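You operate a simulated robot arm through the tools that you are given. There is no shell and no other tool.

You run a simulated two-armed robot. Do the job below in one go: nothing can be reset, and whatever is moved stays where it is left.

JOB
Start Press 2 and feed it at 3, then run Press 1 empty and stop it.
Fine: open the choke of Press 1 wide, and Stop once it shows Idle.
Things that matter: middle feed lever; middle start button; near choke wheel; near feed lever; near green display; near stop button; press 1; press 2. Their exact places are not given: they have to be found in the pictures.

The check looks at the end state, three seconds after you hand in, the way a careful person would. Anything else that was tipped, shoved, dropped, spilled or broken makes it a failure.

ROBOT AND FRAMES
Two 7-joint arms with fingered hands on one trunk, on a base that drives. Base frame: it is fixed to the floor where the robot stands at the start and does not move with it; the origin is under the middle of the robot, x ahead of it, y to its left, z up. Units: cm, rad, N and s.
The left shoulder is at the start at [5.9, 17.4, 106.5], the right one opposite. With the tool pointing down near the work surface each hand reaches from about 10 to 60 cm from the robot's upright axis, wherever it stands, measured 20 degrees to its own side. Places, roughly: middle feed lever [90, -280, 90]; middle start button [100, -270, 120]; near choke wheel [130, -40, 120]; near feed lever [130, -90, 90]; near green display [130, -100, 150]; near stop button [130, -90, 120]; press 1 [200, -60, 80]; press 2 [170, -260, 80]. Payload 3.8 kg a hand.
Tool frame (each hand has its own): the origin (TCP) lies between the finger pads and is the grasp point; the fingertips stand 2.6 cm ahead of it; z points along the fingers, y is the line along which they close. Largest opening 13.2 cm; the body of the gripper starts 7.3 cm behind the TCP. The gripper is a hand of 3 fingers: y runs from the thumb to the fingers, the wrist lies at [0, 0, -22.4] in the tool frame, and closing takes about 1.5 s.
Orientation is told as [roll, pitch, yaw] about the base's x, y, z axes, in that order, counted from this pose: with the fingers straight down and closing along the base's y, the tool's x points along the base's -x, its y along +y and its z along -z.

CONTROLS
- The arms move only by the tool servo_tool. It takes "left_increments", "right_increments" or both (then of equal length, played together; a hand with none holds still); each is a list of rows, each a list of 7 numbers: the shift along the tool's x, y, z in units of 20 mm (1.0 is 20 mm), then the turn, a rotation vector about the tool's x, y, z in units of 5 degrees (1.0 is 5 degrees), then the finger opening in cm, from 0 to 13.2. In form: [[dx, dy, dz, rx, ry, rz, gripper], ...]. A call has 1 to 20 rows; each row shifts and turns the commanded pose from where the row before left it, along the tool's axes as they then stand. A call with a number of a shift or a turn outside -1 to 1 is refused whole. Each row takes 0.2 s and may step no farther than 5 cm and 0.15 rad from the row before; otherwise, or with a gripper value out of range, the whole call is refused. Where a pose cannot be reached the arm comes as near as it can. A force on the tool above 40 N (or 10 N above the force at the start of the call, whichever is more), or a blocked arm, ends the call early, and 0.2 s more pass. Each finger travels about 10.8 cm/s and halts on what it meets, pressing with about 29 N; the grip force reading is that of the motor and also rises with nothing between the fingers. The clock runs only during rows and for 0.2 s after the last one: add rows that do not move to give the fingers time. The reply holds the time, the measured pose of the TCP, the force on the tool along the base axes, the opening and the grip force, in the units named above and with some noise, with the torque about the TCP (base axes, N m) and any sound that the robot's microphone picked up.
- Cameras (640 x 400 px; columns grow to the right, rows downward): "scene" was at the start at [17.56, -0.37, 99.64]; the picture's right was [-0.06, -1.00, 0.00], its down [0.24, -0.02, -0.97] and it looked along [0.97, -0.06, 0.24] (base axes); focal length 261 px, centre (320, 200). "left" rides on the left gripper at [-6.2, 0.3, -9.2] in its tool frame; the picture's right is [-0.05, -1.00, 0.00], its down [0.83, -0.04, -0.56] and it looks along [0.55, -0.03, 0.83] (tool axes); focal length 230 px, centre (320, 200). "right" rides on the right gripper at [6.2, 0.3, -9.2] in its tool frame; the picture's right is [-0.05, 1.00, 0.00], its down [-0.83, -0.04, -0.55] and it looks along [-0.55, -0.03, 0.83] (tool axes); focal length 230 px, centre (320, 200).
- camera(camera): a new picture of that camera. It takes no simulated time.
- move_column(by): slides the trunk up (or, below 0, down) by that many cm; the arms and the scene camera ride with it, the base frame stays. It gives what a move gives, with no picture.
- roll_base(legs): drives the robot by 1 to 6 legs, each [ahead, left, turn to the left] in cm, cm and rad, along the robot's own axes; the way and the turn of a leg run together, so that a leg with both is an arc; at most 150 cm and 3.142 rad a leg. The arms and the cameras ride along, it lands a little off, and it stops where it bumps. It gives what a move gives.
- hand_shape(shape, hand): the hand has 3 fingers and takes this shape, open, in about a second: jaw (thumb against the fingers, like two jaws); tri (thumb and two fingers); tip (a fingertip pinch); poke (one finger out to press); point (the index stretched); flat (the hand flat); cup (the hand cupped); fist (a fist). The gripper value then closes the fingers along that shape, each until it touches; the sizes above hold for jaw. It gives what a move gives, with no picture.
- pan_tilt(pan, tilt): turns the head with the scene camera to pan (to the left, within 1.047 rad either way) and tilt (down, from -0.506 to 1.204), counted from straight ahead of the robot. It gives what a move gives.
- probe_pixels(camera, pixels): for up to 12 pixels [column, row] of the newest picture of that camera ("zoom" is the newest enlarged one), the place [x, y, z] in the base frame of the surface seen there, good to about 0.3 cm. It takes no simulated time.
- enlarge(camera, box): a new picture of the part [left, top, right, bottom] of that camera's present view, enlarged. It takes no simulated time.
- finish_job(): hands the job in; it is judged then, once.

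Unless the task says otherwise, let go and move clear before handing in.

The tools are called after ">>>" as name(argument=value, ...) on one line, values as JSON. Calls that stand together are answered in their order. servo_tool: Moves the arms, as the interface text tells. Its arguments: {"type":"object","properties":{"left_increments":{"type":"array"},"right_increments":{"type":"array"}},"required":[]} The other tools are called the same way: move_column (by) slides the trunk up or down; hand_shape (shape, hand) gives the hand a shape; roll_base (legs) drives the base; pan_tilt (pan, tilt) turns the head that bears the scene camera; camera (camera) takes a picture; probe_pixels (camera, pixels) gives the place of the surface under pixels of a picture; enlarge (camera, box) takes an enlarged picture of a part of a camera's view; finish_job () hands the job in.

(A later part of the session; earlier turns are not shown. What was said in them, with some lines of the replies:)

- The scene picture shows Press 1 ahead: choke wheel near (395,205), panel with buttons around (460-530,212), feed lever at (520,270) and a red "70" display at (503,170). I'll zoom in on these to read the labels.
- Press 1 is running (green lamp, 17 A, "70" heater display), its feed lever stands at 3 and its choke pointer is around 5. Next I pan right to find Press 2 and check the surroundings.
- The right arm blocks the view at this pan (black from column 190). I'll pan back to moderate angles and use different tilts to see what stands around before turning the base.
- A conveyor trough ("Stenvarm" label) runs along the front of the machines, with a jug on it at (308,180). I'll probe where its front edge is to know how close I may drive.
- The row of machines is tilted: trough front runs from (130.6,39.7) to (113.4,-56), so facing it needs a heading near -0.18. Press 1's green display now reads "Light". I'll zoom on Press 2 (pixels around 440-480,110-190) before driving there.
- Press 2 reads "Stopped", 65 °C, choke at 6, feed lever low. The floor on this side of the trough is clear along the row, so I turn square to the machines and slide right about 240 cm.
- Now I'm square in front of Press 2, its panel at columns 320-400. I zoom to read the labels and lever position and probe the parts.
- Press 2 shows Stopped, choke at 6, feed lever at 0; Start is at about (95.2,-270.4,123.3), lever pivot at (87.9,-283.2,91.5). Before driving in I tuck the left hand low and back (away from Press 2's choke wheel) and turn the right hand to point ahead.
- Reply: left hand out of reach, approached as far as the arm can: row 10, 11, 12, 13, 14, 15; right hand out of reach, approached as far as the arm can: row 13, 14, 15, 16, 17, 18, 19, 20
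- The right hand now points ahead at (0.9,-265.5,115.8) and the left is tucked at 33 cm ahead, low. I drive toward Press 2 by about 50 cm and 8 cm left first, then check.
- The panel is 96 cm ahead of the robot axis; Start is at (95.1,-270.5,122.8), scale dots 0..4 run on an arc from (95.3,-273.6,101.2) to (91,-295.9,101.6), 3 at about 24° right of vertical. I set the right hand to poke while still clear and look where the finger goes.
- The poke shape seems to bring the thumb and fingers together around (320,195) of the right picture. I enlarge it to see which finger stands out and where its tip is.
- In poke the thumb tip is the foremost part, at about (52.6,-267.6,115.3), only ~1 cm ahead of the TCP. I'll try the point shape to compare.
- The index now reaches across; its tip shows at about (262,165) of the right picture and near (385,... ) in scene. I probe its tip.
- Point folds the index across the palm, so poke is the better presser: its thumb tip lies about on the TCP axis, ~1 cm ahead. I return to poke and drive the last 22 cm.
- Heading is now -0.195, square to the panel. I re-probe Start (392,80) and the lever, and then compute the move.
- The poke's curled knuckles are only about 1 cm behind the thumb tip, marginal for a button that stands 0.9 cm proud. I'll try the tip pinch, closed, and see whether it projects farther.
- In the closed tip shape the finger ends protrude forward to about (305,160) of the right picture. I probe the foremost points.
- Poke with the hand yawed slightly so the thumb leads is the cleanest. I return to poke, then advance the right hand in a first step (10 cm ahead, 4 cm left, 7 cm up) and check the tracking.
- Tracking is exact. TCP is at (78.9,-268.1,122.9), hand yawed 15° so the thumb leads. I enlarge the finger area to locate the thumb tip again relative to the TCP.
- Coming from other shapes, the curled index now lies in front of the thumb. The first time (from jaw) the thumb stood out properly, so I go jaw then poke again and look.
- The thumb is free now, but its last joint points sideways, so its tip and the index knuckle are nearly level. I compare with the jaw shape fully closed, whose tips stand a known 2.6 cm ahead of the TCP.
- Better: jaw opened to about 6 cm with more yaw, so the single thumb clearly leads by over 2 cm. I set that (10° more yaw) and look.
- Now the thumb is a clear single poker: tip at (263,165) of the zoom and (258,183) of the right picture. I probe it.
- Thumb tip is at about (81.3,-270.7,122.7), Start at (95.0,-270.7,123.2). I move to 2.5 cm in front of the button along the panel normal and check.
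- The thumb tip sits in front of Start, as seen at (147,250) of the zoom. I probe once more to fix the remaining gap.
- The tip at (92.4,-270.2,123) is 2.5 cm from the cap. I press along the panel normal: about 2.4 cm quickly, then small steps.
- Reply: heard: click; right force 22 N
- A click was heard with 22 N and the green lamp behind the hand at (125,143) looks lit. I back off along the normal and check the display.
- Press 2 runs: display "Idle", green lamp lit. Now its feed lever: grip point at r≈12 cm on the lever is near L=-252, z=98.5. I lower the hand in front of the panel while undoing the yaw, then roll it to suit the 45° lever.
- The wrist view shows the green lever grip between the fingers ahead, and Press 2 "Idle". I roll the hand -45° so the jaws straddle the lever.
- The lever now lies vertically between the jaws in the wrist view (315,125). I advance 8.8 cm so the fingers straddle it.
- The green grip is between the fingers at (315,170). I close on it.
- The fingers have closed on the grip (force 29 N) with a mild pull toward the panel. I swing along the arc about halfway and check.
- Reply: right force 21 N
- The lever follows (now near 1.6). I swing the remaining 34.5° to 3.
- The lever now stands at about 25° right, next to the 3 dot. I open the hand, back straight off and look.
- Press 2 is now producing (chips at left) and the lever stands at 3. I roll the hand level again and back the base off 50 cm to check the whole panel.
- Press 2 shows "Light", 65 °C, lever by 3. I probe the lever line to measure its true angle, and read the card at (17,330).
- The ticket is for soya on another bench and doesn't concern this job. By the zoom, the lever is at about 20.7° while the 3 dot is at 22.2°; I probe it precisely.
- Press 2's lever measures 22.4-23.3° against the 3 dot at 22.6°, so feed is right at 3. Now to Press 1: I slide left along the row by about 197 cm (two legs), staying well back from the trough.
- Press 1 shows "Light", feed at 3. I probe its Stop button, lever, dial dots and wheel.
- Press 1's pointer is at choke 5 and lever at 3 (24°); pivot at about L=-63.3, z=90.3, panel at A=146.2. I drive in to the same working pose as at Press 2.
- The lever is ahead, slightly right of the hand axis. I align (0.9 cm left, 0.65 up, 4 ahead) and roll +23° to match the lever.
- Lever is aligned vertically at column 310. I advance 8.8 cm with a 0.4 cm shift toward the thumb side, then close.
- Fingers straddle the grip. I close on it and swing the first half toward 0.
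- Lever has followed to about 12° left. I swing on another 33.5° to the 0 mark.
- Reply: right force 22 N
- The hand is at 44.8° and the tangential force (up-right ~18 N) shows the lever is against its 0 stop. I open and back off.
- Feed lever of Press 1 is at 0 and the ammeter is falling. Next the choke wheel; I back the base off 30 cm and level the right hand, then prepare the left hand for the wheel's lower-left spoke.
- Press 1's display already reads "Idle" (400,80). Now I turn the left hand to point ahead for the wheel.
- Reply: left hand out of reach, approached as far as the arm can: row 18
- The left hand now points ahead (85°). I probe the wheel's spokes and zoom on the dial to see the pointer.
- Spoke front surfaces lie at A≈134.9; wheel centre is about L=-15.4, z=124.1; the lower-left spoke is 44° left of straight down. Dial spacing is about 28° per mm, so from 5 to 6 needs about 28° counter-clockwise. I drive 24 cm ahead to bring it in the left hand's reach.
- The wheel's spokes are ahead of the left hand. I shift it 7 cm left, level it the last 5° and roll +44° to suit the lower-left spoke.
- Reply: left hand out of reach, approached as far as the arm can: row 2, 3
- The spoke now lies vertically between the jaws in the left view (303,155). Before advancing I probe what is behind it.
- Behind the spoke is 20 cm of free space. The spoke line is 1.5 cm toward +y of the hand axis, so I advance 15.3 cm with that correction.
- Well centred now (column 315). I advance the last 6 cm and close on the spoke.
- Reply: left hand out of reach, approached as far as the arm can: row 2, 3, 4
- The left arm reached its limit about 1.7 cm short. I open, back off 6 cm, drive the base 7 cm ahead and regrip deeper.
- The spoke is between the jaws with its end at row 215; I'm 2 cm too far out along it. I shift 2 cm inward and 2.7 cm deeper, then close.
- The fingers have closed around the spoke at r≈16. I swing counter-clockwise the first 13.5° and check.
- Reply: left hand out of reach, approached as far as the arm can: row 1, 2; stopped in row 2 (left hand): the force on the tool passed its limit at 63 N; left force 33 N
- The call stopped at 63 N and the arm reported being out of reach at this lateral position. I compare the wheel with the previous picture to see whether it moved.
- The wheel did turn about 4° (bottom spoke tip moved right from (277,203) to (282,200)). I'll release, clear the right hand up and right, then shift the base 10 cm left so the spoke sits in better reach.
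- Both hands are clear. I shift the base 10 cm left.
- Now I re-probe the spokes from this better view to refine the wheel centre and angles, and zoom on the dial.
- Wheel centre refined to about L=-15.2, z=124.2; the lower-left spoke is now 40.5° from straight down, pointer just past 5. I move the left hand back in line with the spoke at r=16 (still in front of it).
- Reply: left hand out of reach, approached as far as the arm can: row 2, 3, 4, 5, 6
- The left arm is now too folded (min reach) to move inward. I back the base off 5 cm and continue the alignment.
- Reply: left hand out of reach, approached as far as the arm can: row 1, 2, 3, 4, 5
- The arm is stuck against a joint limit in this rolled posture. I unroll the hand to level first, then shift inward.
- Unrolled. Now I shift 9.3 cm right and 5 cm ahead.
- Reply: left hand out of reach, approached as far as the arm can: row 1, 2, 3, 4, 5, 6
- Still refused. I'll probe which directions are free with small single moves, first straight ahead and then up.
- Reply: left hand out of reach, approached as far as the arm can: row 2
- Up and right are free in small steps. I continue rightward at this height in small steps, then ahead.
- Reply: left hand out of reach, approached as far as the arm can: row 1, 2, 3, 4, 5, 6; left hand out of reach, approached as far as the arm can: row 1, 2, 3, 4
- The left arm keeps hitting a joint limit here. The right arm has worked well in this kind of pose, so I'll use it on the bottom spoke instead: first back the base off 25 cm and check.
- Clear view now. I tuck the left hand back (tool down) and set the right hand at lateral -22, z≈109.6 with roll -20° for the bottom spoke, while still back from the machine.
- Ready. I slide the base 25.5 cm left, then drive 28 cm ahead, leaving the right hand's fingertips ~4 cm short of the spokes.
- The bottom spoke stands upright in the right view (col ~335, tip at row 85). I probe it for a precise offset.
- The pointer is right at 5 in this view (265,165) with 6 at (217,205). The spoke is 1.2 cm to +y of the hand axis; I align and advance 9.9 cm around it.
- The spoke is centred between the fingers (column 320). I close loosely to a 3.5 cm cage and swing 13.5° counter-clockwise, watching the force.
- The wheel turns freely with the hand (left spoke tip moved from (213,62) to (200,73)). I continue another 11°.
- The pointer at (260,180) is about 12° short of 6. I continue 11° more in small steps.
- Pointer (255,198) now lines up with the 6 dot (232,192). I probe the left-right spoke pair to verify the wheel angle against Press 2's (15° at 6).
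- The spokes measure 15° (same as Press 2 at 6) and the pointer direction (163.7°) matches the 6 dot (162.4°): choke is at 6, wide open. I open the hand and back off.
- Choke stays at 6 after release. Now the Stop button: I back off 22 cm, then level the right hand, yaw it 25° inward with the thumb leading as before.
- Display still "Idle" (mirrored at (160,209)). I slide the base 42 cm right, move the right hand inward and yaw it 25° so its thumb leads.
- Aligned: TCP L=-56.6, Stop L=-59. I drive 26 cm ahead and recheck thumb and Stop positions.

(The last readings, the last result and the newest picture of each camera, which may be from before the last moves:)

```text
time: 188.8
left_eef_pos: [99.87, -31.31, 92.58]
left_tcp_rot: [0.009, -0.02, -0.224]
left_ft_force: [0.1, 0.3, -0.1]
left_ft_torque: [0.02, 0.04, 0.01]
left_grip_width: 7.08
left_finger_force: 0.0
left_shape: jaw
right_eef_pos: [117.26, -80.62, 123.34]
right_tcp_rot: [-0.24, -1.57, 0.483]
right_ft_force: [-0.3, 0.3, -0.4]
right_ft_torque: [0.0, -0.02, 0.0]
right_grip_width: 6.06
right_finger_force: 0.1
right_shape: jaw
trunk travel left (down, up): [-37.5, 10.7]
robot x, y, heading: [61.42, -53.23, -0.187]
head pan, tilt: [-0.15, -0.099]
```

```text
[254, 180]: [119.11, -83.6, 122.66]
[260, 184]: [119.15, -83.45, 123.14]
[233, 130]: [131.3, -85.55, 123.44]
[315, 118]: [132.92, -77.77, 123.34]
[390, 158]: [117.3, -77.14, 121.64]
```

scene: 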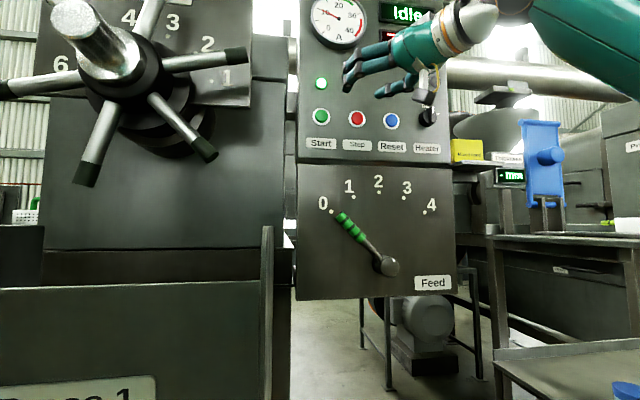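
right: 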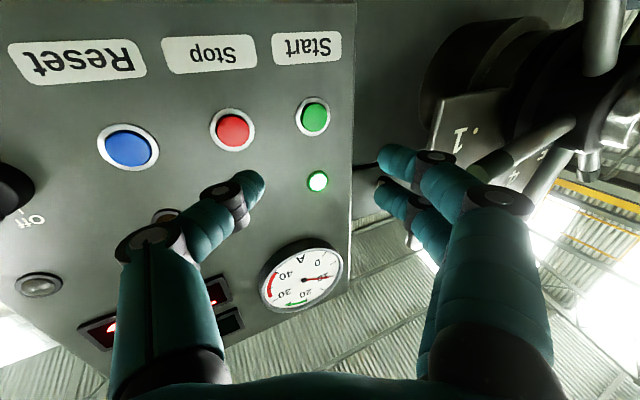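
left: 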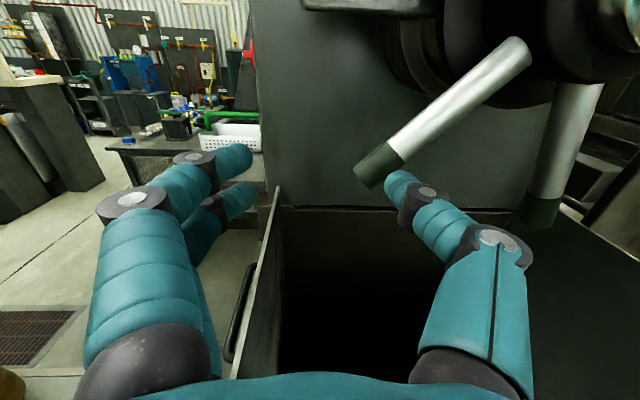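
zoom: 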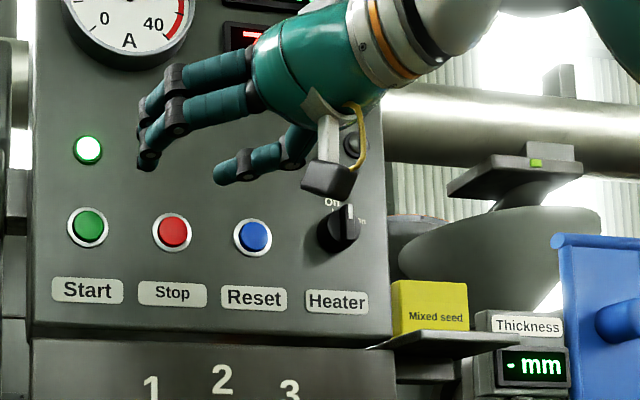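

Thumb tip at (119.6,-83.5,122.9); Stop at (131.2,-85.45,123.25). I move to 2.5 cm in front of Stop and verify.

>>> servo_tool(right_increments=[[-0.035, -0.365, 0.852, 0, 0, 0, 6], [-0.035, -0.365, 0.852, 0, 0, 0, 6], [-0.035, -0.365, 0.852, 0, 0, 0, 6], [-0.035, -0.365, 0.852, 0, 0, 0, 6], [-0.035, -0.365, 0.852, 0, 0, 0, 6], [0, 0, 0, 0, 0, 0, 6]])

>>> camera(camera="right")

>>> enlarge(camera="scene", box=[290, 0, 460, 170])

>>> probe_pixels(camera="right", pixels=[[254, 180], [260, 180], [240, 150], [390, 158], [400, 195]])

```text
time: 190.2
left_eef_pos: [99.79, -31.33, 92.64]
left_tcp_rot: [0.01, -0.02, -0.225]
left_ft_force: [-0.6, 0.6, 0.4]
left_ft_torque: [0.0, 0.0, 0.0]
left_grip_width: 7.07
left_finger_force: 0.1
left_shape: jaw
right_eef_pos: [126.27, -82.23, 123.78]
right_tcp_rot: [-0.762, -1.568, 1.005]
right_ft_force: [-0.8, -0.2, -0.4]
right_ft_torque: [0.0, -0.02, -0.01]
right_grip_width: 6.07
right_finger_force: 0.0
right_shape: jaw
trunk travel left (down, up): [-37.5, 10.7]
robot x, y, heading: [61.66, -53.14, -0.193]
head pan, tilt: [-0.15, -0.099]
```

```text
taken
```

right: 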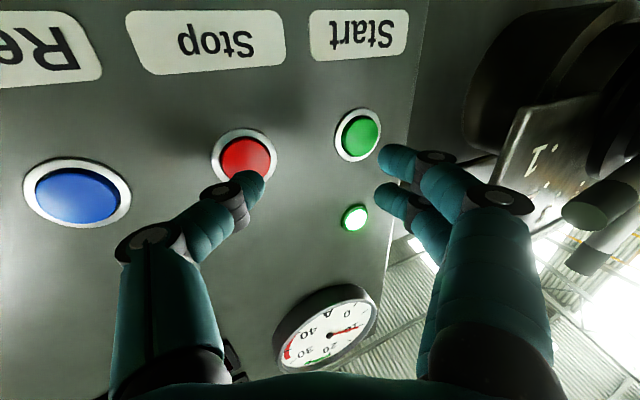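

```text
2.35 times, centred on (375, 85) of scene
```

zoom: 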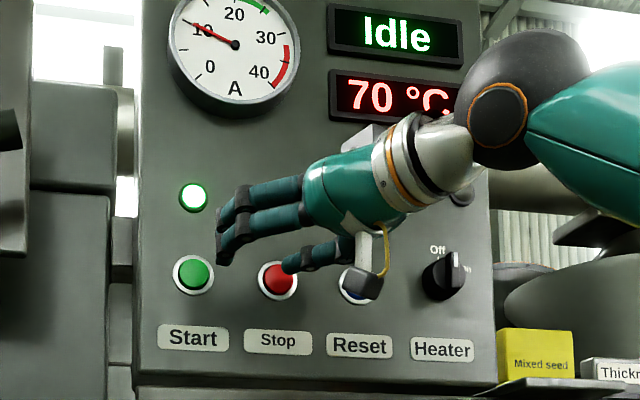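

```text
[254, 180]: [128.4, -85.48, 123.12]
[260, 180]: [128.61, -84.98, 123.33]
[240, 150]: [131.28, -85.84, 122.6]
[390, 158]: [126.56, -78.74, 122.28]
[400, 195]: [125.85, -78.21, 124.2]
```

Display reads "Idle", thumb tip is 2.6 cm in front of Stop, other fingers stay 6 cm off the Start button. I press.

>>> servo_tool(right_increments=[[0, -0.17, 0.362, 0, 0, 0, 6], [0, -0.17, 0.362, 0, 0, 0, 6], [0, -0.17, 0.362, 0, 0, 0, 6], [0, -0.043, 0.09, 0, 0, 0, 6], [0, -0.043, 0.09, 0, 0, 0, 6], [0, -0.043, 0.09, 0, 0, 0, 6], [0, -0.043, 0.09, 0, 0, 0, 6], [0, 0, 0, 0, 0, 0, 6]])

>>> enlarge(camera="scene", box=[290, 0, 460, 170])

```text
time: 192.0
left_eef_pos: [99.39, -31.4, 92.81]
left_tcp_rot: [0.01, -0.023, -0.226]
left_ft_force: [-0.6, 0.2, 0.8]
left_ft_torque: [0.02, 0.03, -0.01]
left_grip_width: 7.09
left_finger_force: 0.0
left_shape: jaw
right_eef_pos: [128.89, -83.08, 123.91]
right_tcp_rot: [-2.653, -1.568, 2.896]
right_ft_force: [-29.4, -5.0, -1.4]
right_ft_torque: [0.01, 0.05, -0.91]
right_grip_width: 5.64
right_finger_force: 0.0
right_shape: jaw
trunk travel left (down, up): [-37.5, 10.7]
robot x, y, heading: [61.82, -52.89, -0.195]
head pan, tilt: [-0.15, -0.099]
heard: click
```

```text
2.35 times, centred on (375, 85) of scene
```

zoom: 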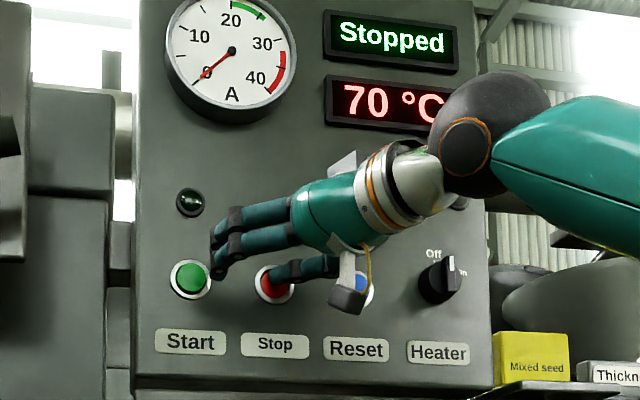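

A click was heard, the display reads "Stopped", the lamp is off and the ammeter is at 0. I retract the hand along the normal and back the base away.

>>> servo_tool(right_increments=[[0, 0.423, -0.906, 0, 0, 0, 6], [0, 0.423, -0.906, 0, 0, 0, 6], [0, 0.423, -0.906, 0, 0, 0, 6], [0, 0.423, -0.906, 0, 0, 0, 6], [0, 0.423, -0.906, 0, 0, 0, 6], [0, 0, 0, 0, 0, 0, 6]])

>>> roll_base(legs=[[-55, 0, 0]])

>>> pan_tilt(pan=0.0, tilt=0.0)

>>> camera(camera="scene")

>>> enlarge(camera="scene", box=[180, 60, 440, 270])

```text
time: 193.4
left_eef_pos: [99.86, -31.35, 92.61]
left_tcp_rot: [0.008, -0.019, -0.226]
left_ft_force: [-0.5, -1.0, -0.5]
left_ft_torque: [0.04, -0.01, 0.03]
left_grip_width: 7.05
left_finger_force: 0.0
left_shape: jaw
right_eef_pos: [119.56, -80.98, 123.52]
right_tcp_rot: [-0.198, -1.57, 0.44]
right_ft_force: [-0.4, -0.5, -0.3]
right_ft_torque: [-0.02, 0.03, -0.02]
right_grip_width: 5.99
right_finger_force: 0.0
right_shape: jaw
trunk travel left (down, up): [-37.5, 10.7]
robot x, y, heading: [61.93, -53.01, -0.192]
head pan, tilt: [-0.15, -0.099]
```

```text
time: 196.6
left_eef_pos: [45.34, -20.64, 92.56]
left_tcp_rot: [0.008, -0.02, -0.226]
left_ft_force: [0.7, 0.3, -0.5]
left_ft_torque: [-0.02, -0.01, 0.03]
left_grip_width: 7.06
left_finger_force: 0.0
left_shape: jaw
right_eef_pos: [65.03, -70.29, 123.71]
right_tcp_rot: [-0.463, -1.569, 0.708]
right_ft_force: [0.0, 0.5, 0.0]
right_ft_torque: [0.01, 0.0, 0.01]
right_grip_width: 6.01
right_finger_force: 0.0
right_shape: jaw
trunk travel left (down, up): [-37.5, 10.7]
robot x, y, heading: [7.2, -42.75, -0.191]
head pan, tilt: [-0.15, -0.099]
```

```text
time: 197.3
left_eef_pos: [45.45, -20.68, 92.64]
left_tcp_rot: [0.008, -0.02, -0.226]
left_ft_force: [0.3, -0.3, -0.1]
left_ft_torque: [-0.02, 0.02, -0.01]
left_grip_width: 7.07
left_finger_force: 0.2
left_shape: jaw
right_eef_pos: [65.21, -70.3, 123.67]
right_tcp_rot: [-0.269, -1.569, 0.513]
right_ft_force: [-0.1, -0.5, 1.0]
right_ft_torque: [0.03, 0.02, 0.01]
right_grip_width: 5.99
right_finger_force: 0.0
right_shape: jaw
trunk travel left (down, up): [-37.5, 10.7]
robot x, y, heading: [6.9, -42.38, -0.195]
head pan, tilt: [0.0, 0.0]
```

```text
taken
```

scene: 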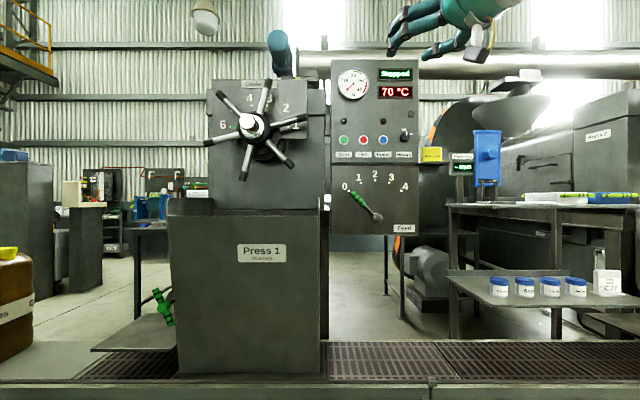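

```text
1.90 times, centred on (310, 165) of scene
```

zoom: 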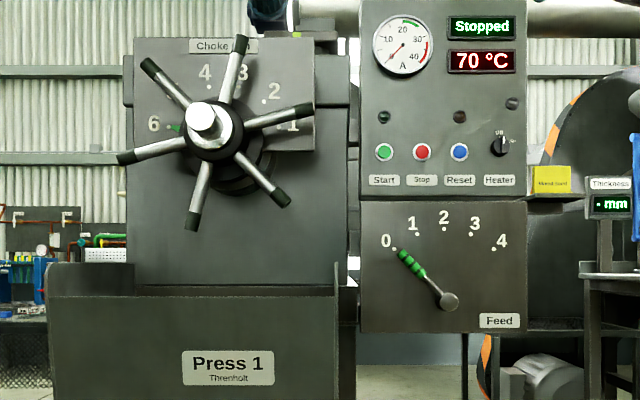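

Press 1: Stopped, choke pointer at 6, feed at 0. I check that Press 2 still runs with feed at 3 by turning the base to the right.

>>> roll_base(legs=[[-10, 0, -0.7]])

>>> camera(camera="scene")

```text
time: 199.5
left_eef_pos: [42.04, -45.25, 92.61]
left_tcp_rot: [0.009, -0.019, -0.923]
left_ft_force: [0.2, -0.7, -0.3]
left_ft_torque: [0.02, 0.01, 0.0]
left_grip_width: 7.08
left_finger_force: 0.1
left_shape: jaw
right_eef_pos: [25.33, -96.04, 123.55]
right_tcp_rot: [-0.341, -1.568, -0.116]
right_ft_force: [-0.4, -0.1, 0.8]
right_ft_torque: [-0.01, 0.0, -0.01]
right_grip_width: 6.0
right_finger_force: 0.1
right_shape: jaw
trunk travel left (down, up): [-37.5, 10.7]
robot x, y, heading: [-0.81, -37.52, -0.894]
head pan, tilt: [0.0, 0.0]
```

```text
taken
```

scene: 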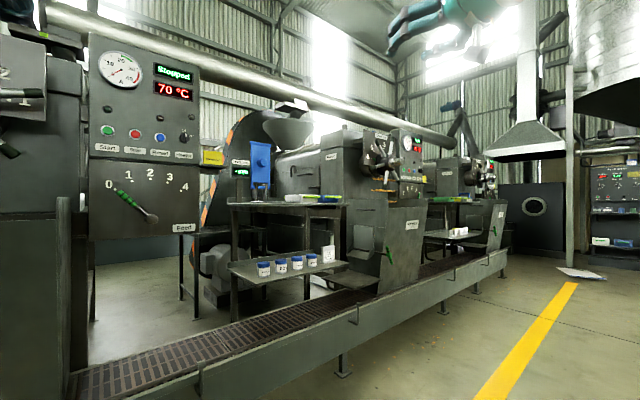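

>>> enlarge(camera="scene", box=[350, 115, 450, 215])

```text
4.00 times, centred on (400, 165) of scene
```

zoom: 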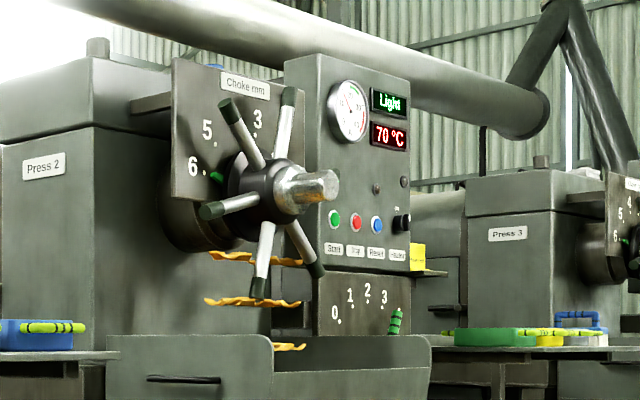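

Press 2 is still running ("Light", lever at 3, cake coming out). Press 1 reads "Stopped" with feed at 0 and choke at 6. Both hands are clear, so I hand the job in.

>>> finish_job()

```text
The job is handed in.
```

The job is done and handed in. At my last check both presses were in the state you asked for.

- **Press 2:** I started it with the feed at 0, then set the feed lever to 3. It was still running at the last look, showing "Light" and turning out cake.
- **Press 1:** I moved the feed lever to 0 and opened the choke from about 5 to 6 mm, the top of its scale. The display already showed "Idle" before I turned the choke, and still did when I pressed Stop. It now reads "Stopped" with the ammeter at 0.

My first try on the choke wheel, with the left hand, stopped on a force limit (63 N) after turning it about 4°. I finished the turn with the right hand, and the wheel moved freely. I saw nothing else tipped, moved or damaged. Both hands were clear before I handed in.
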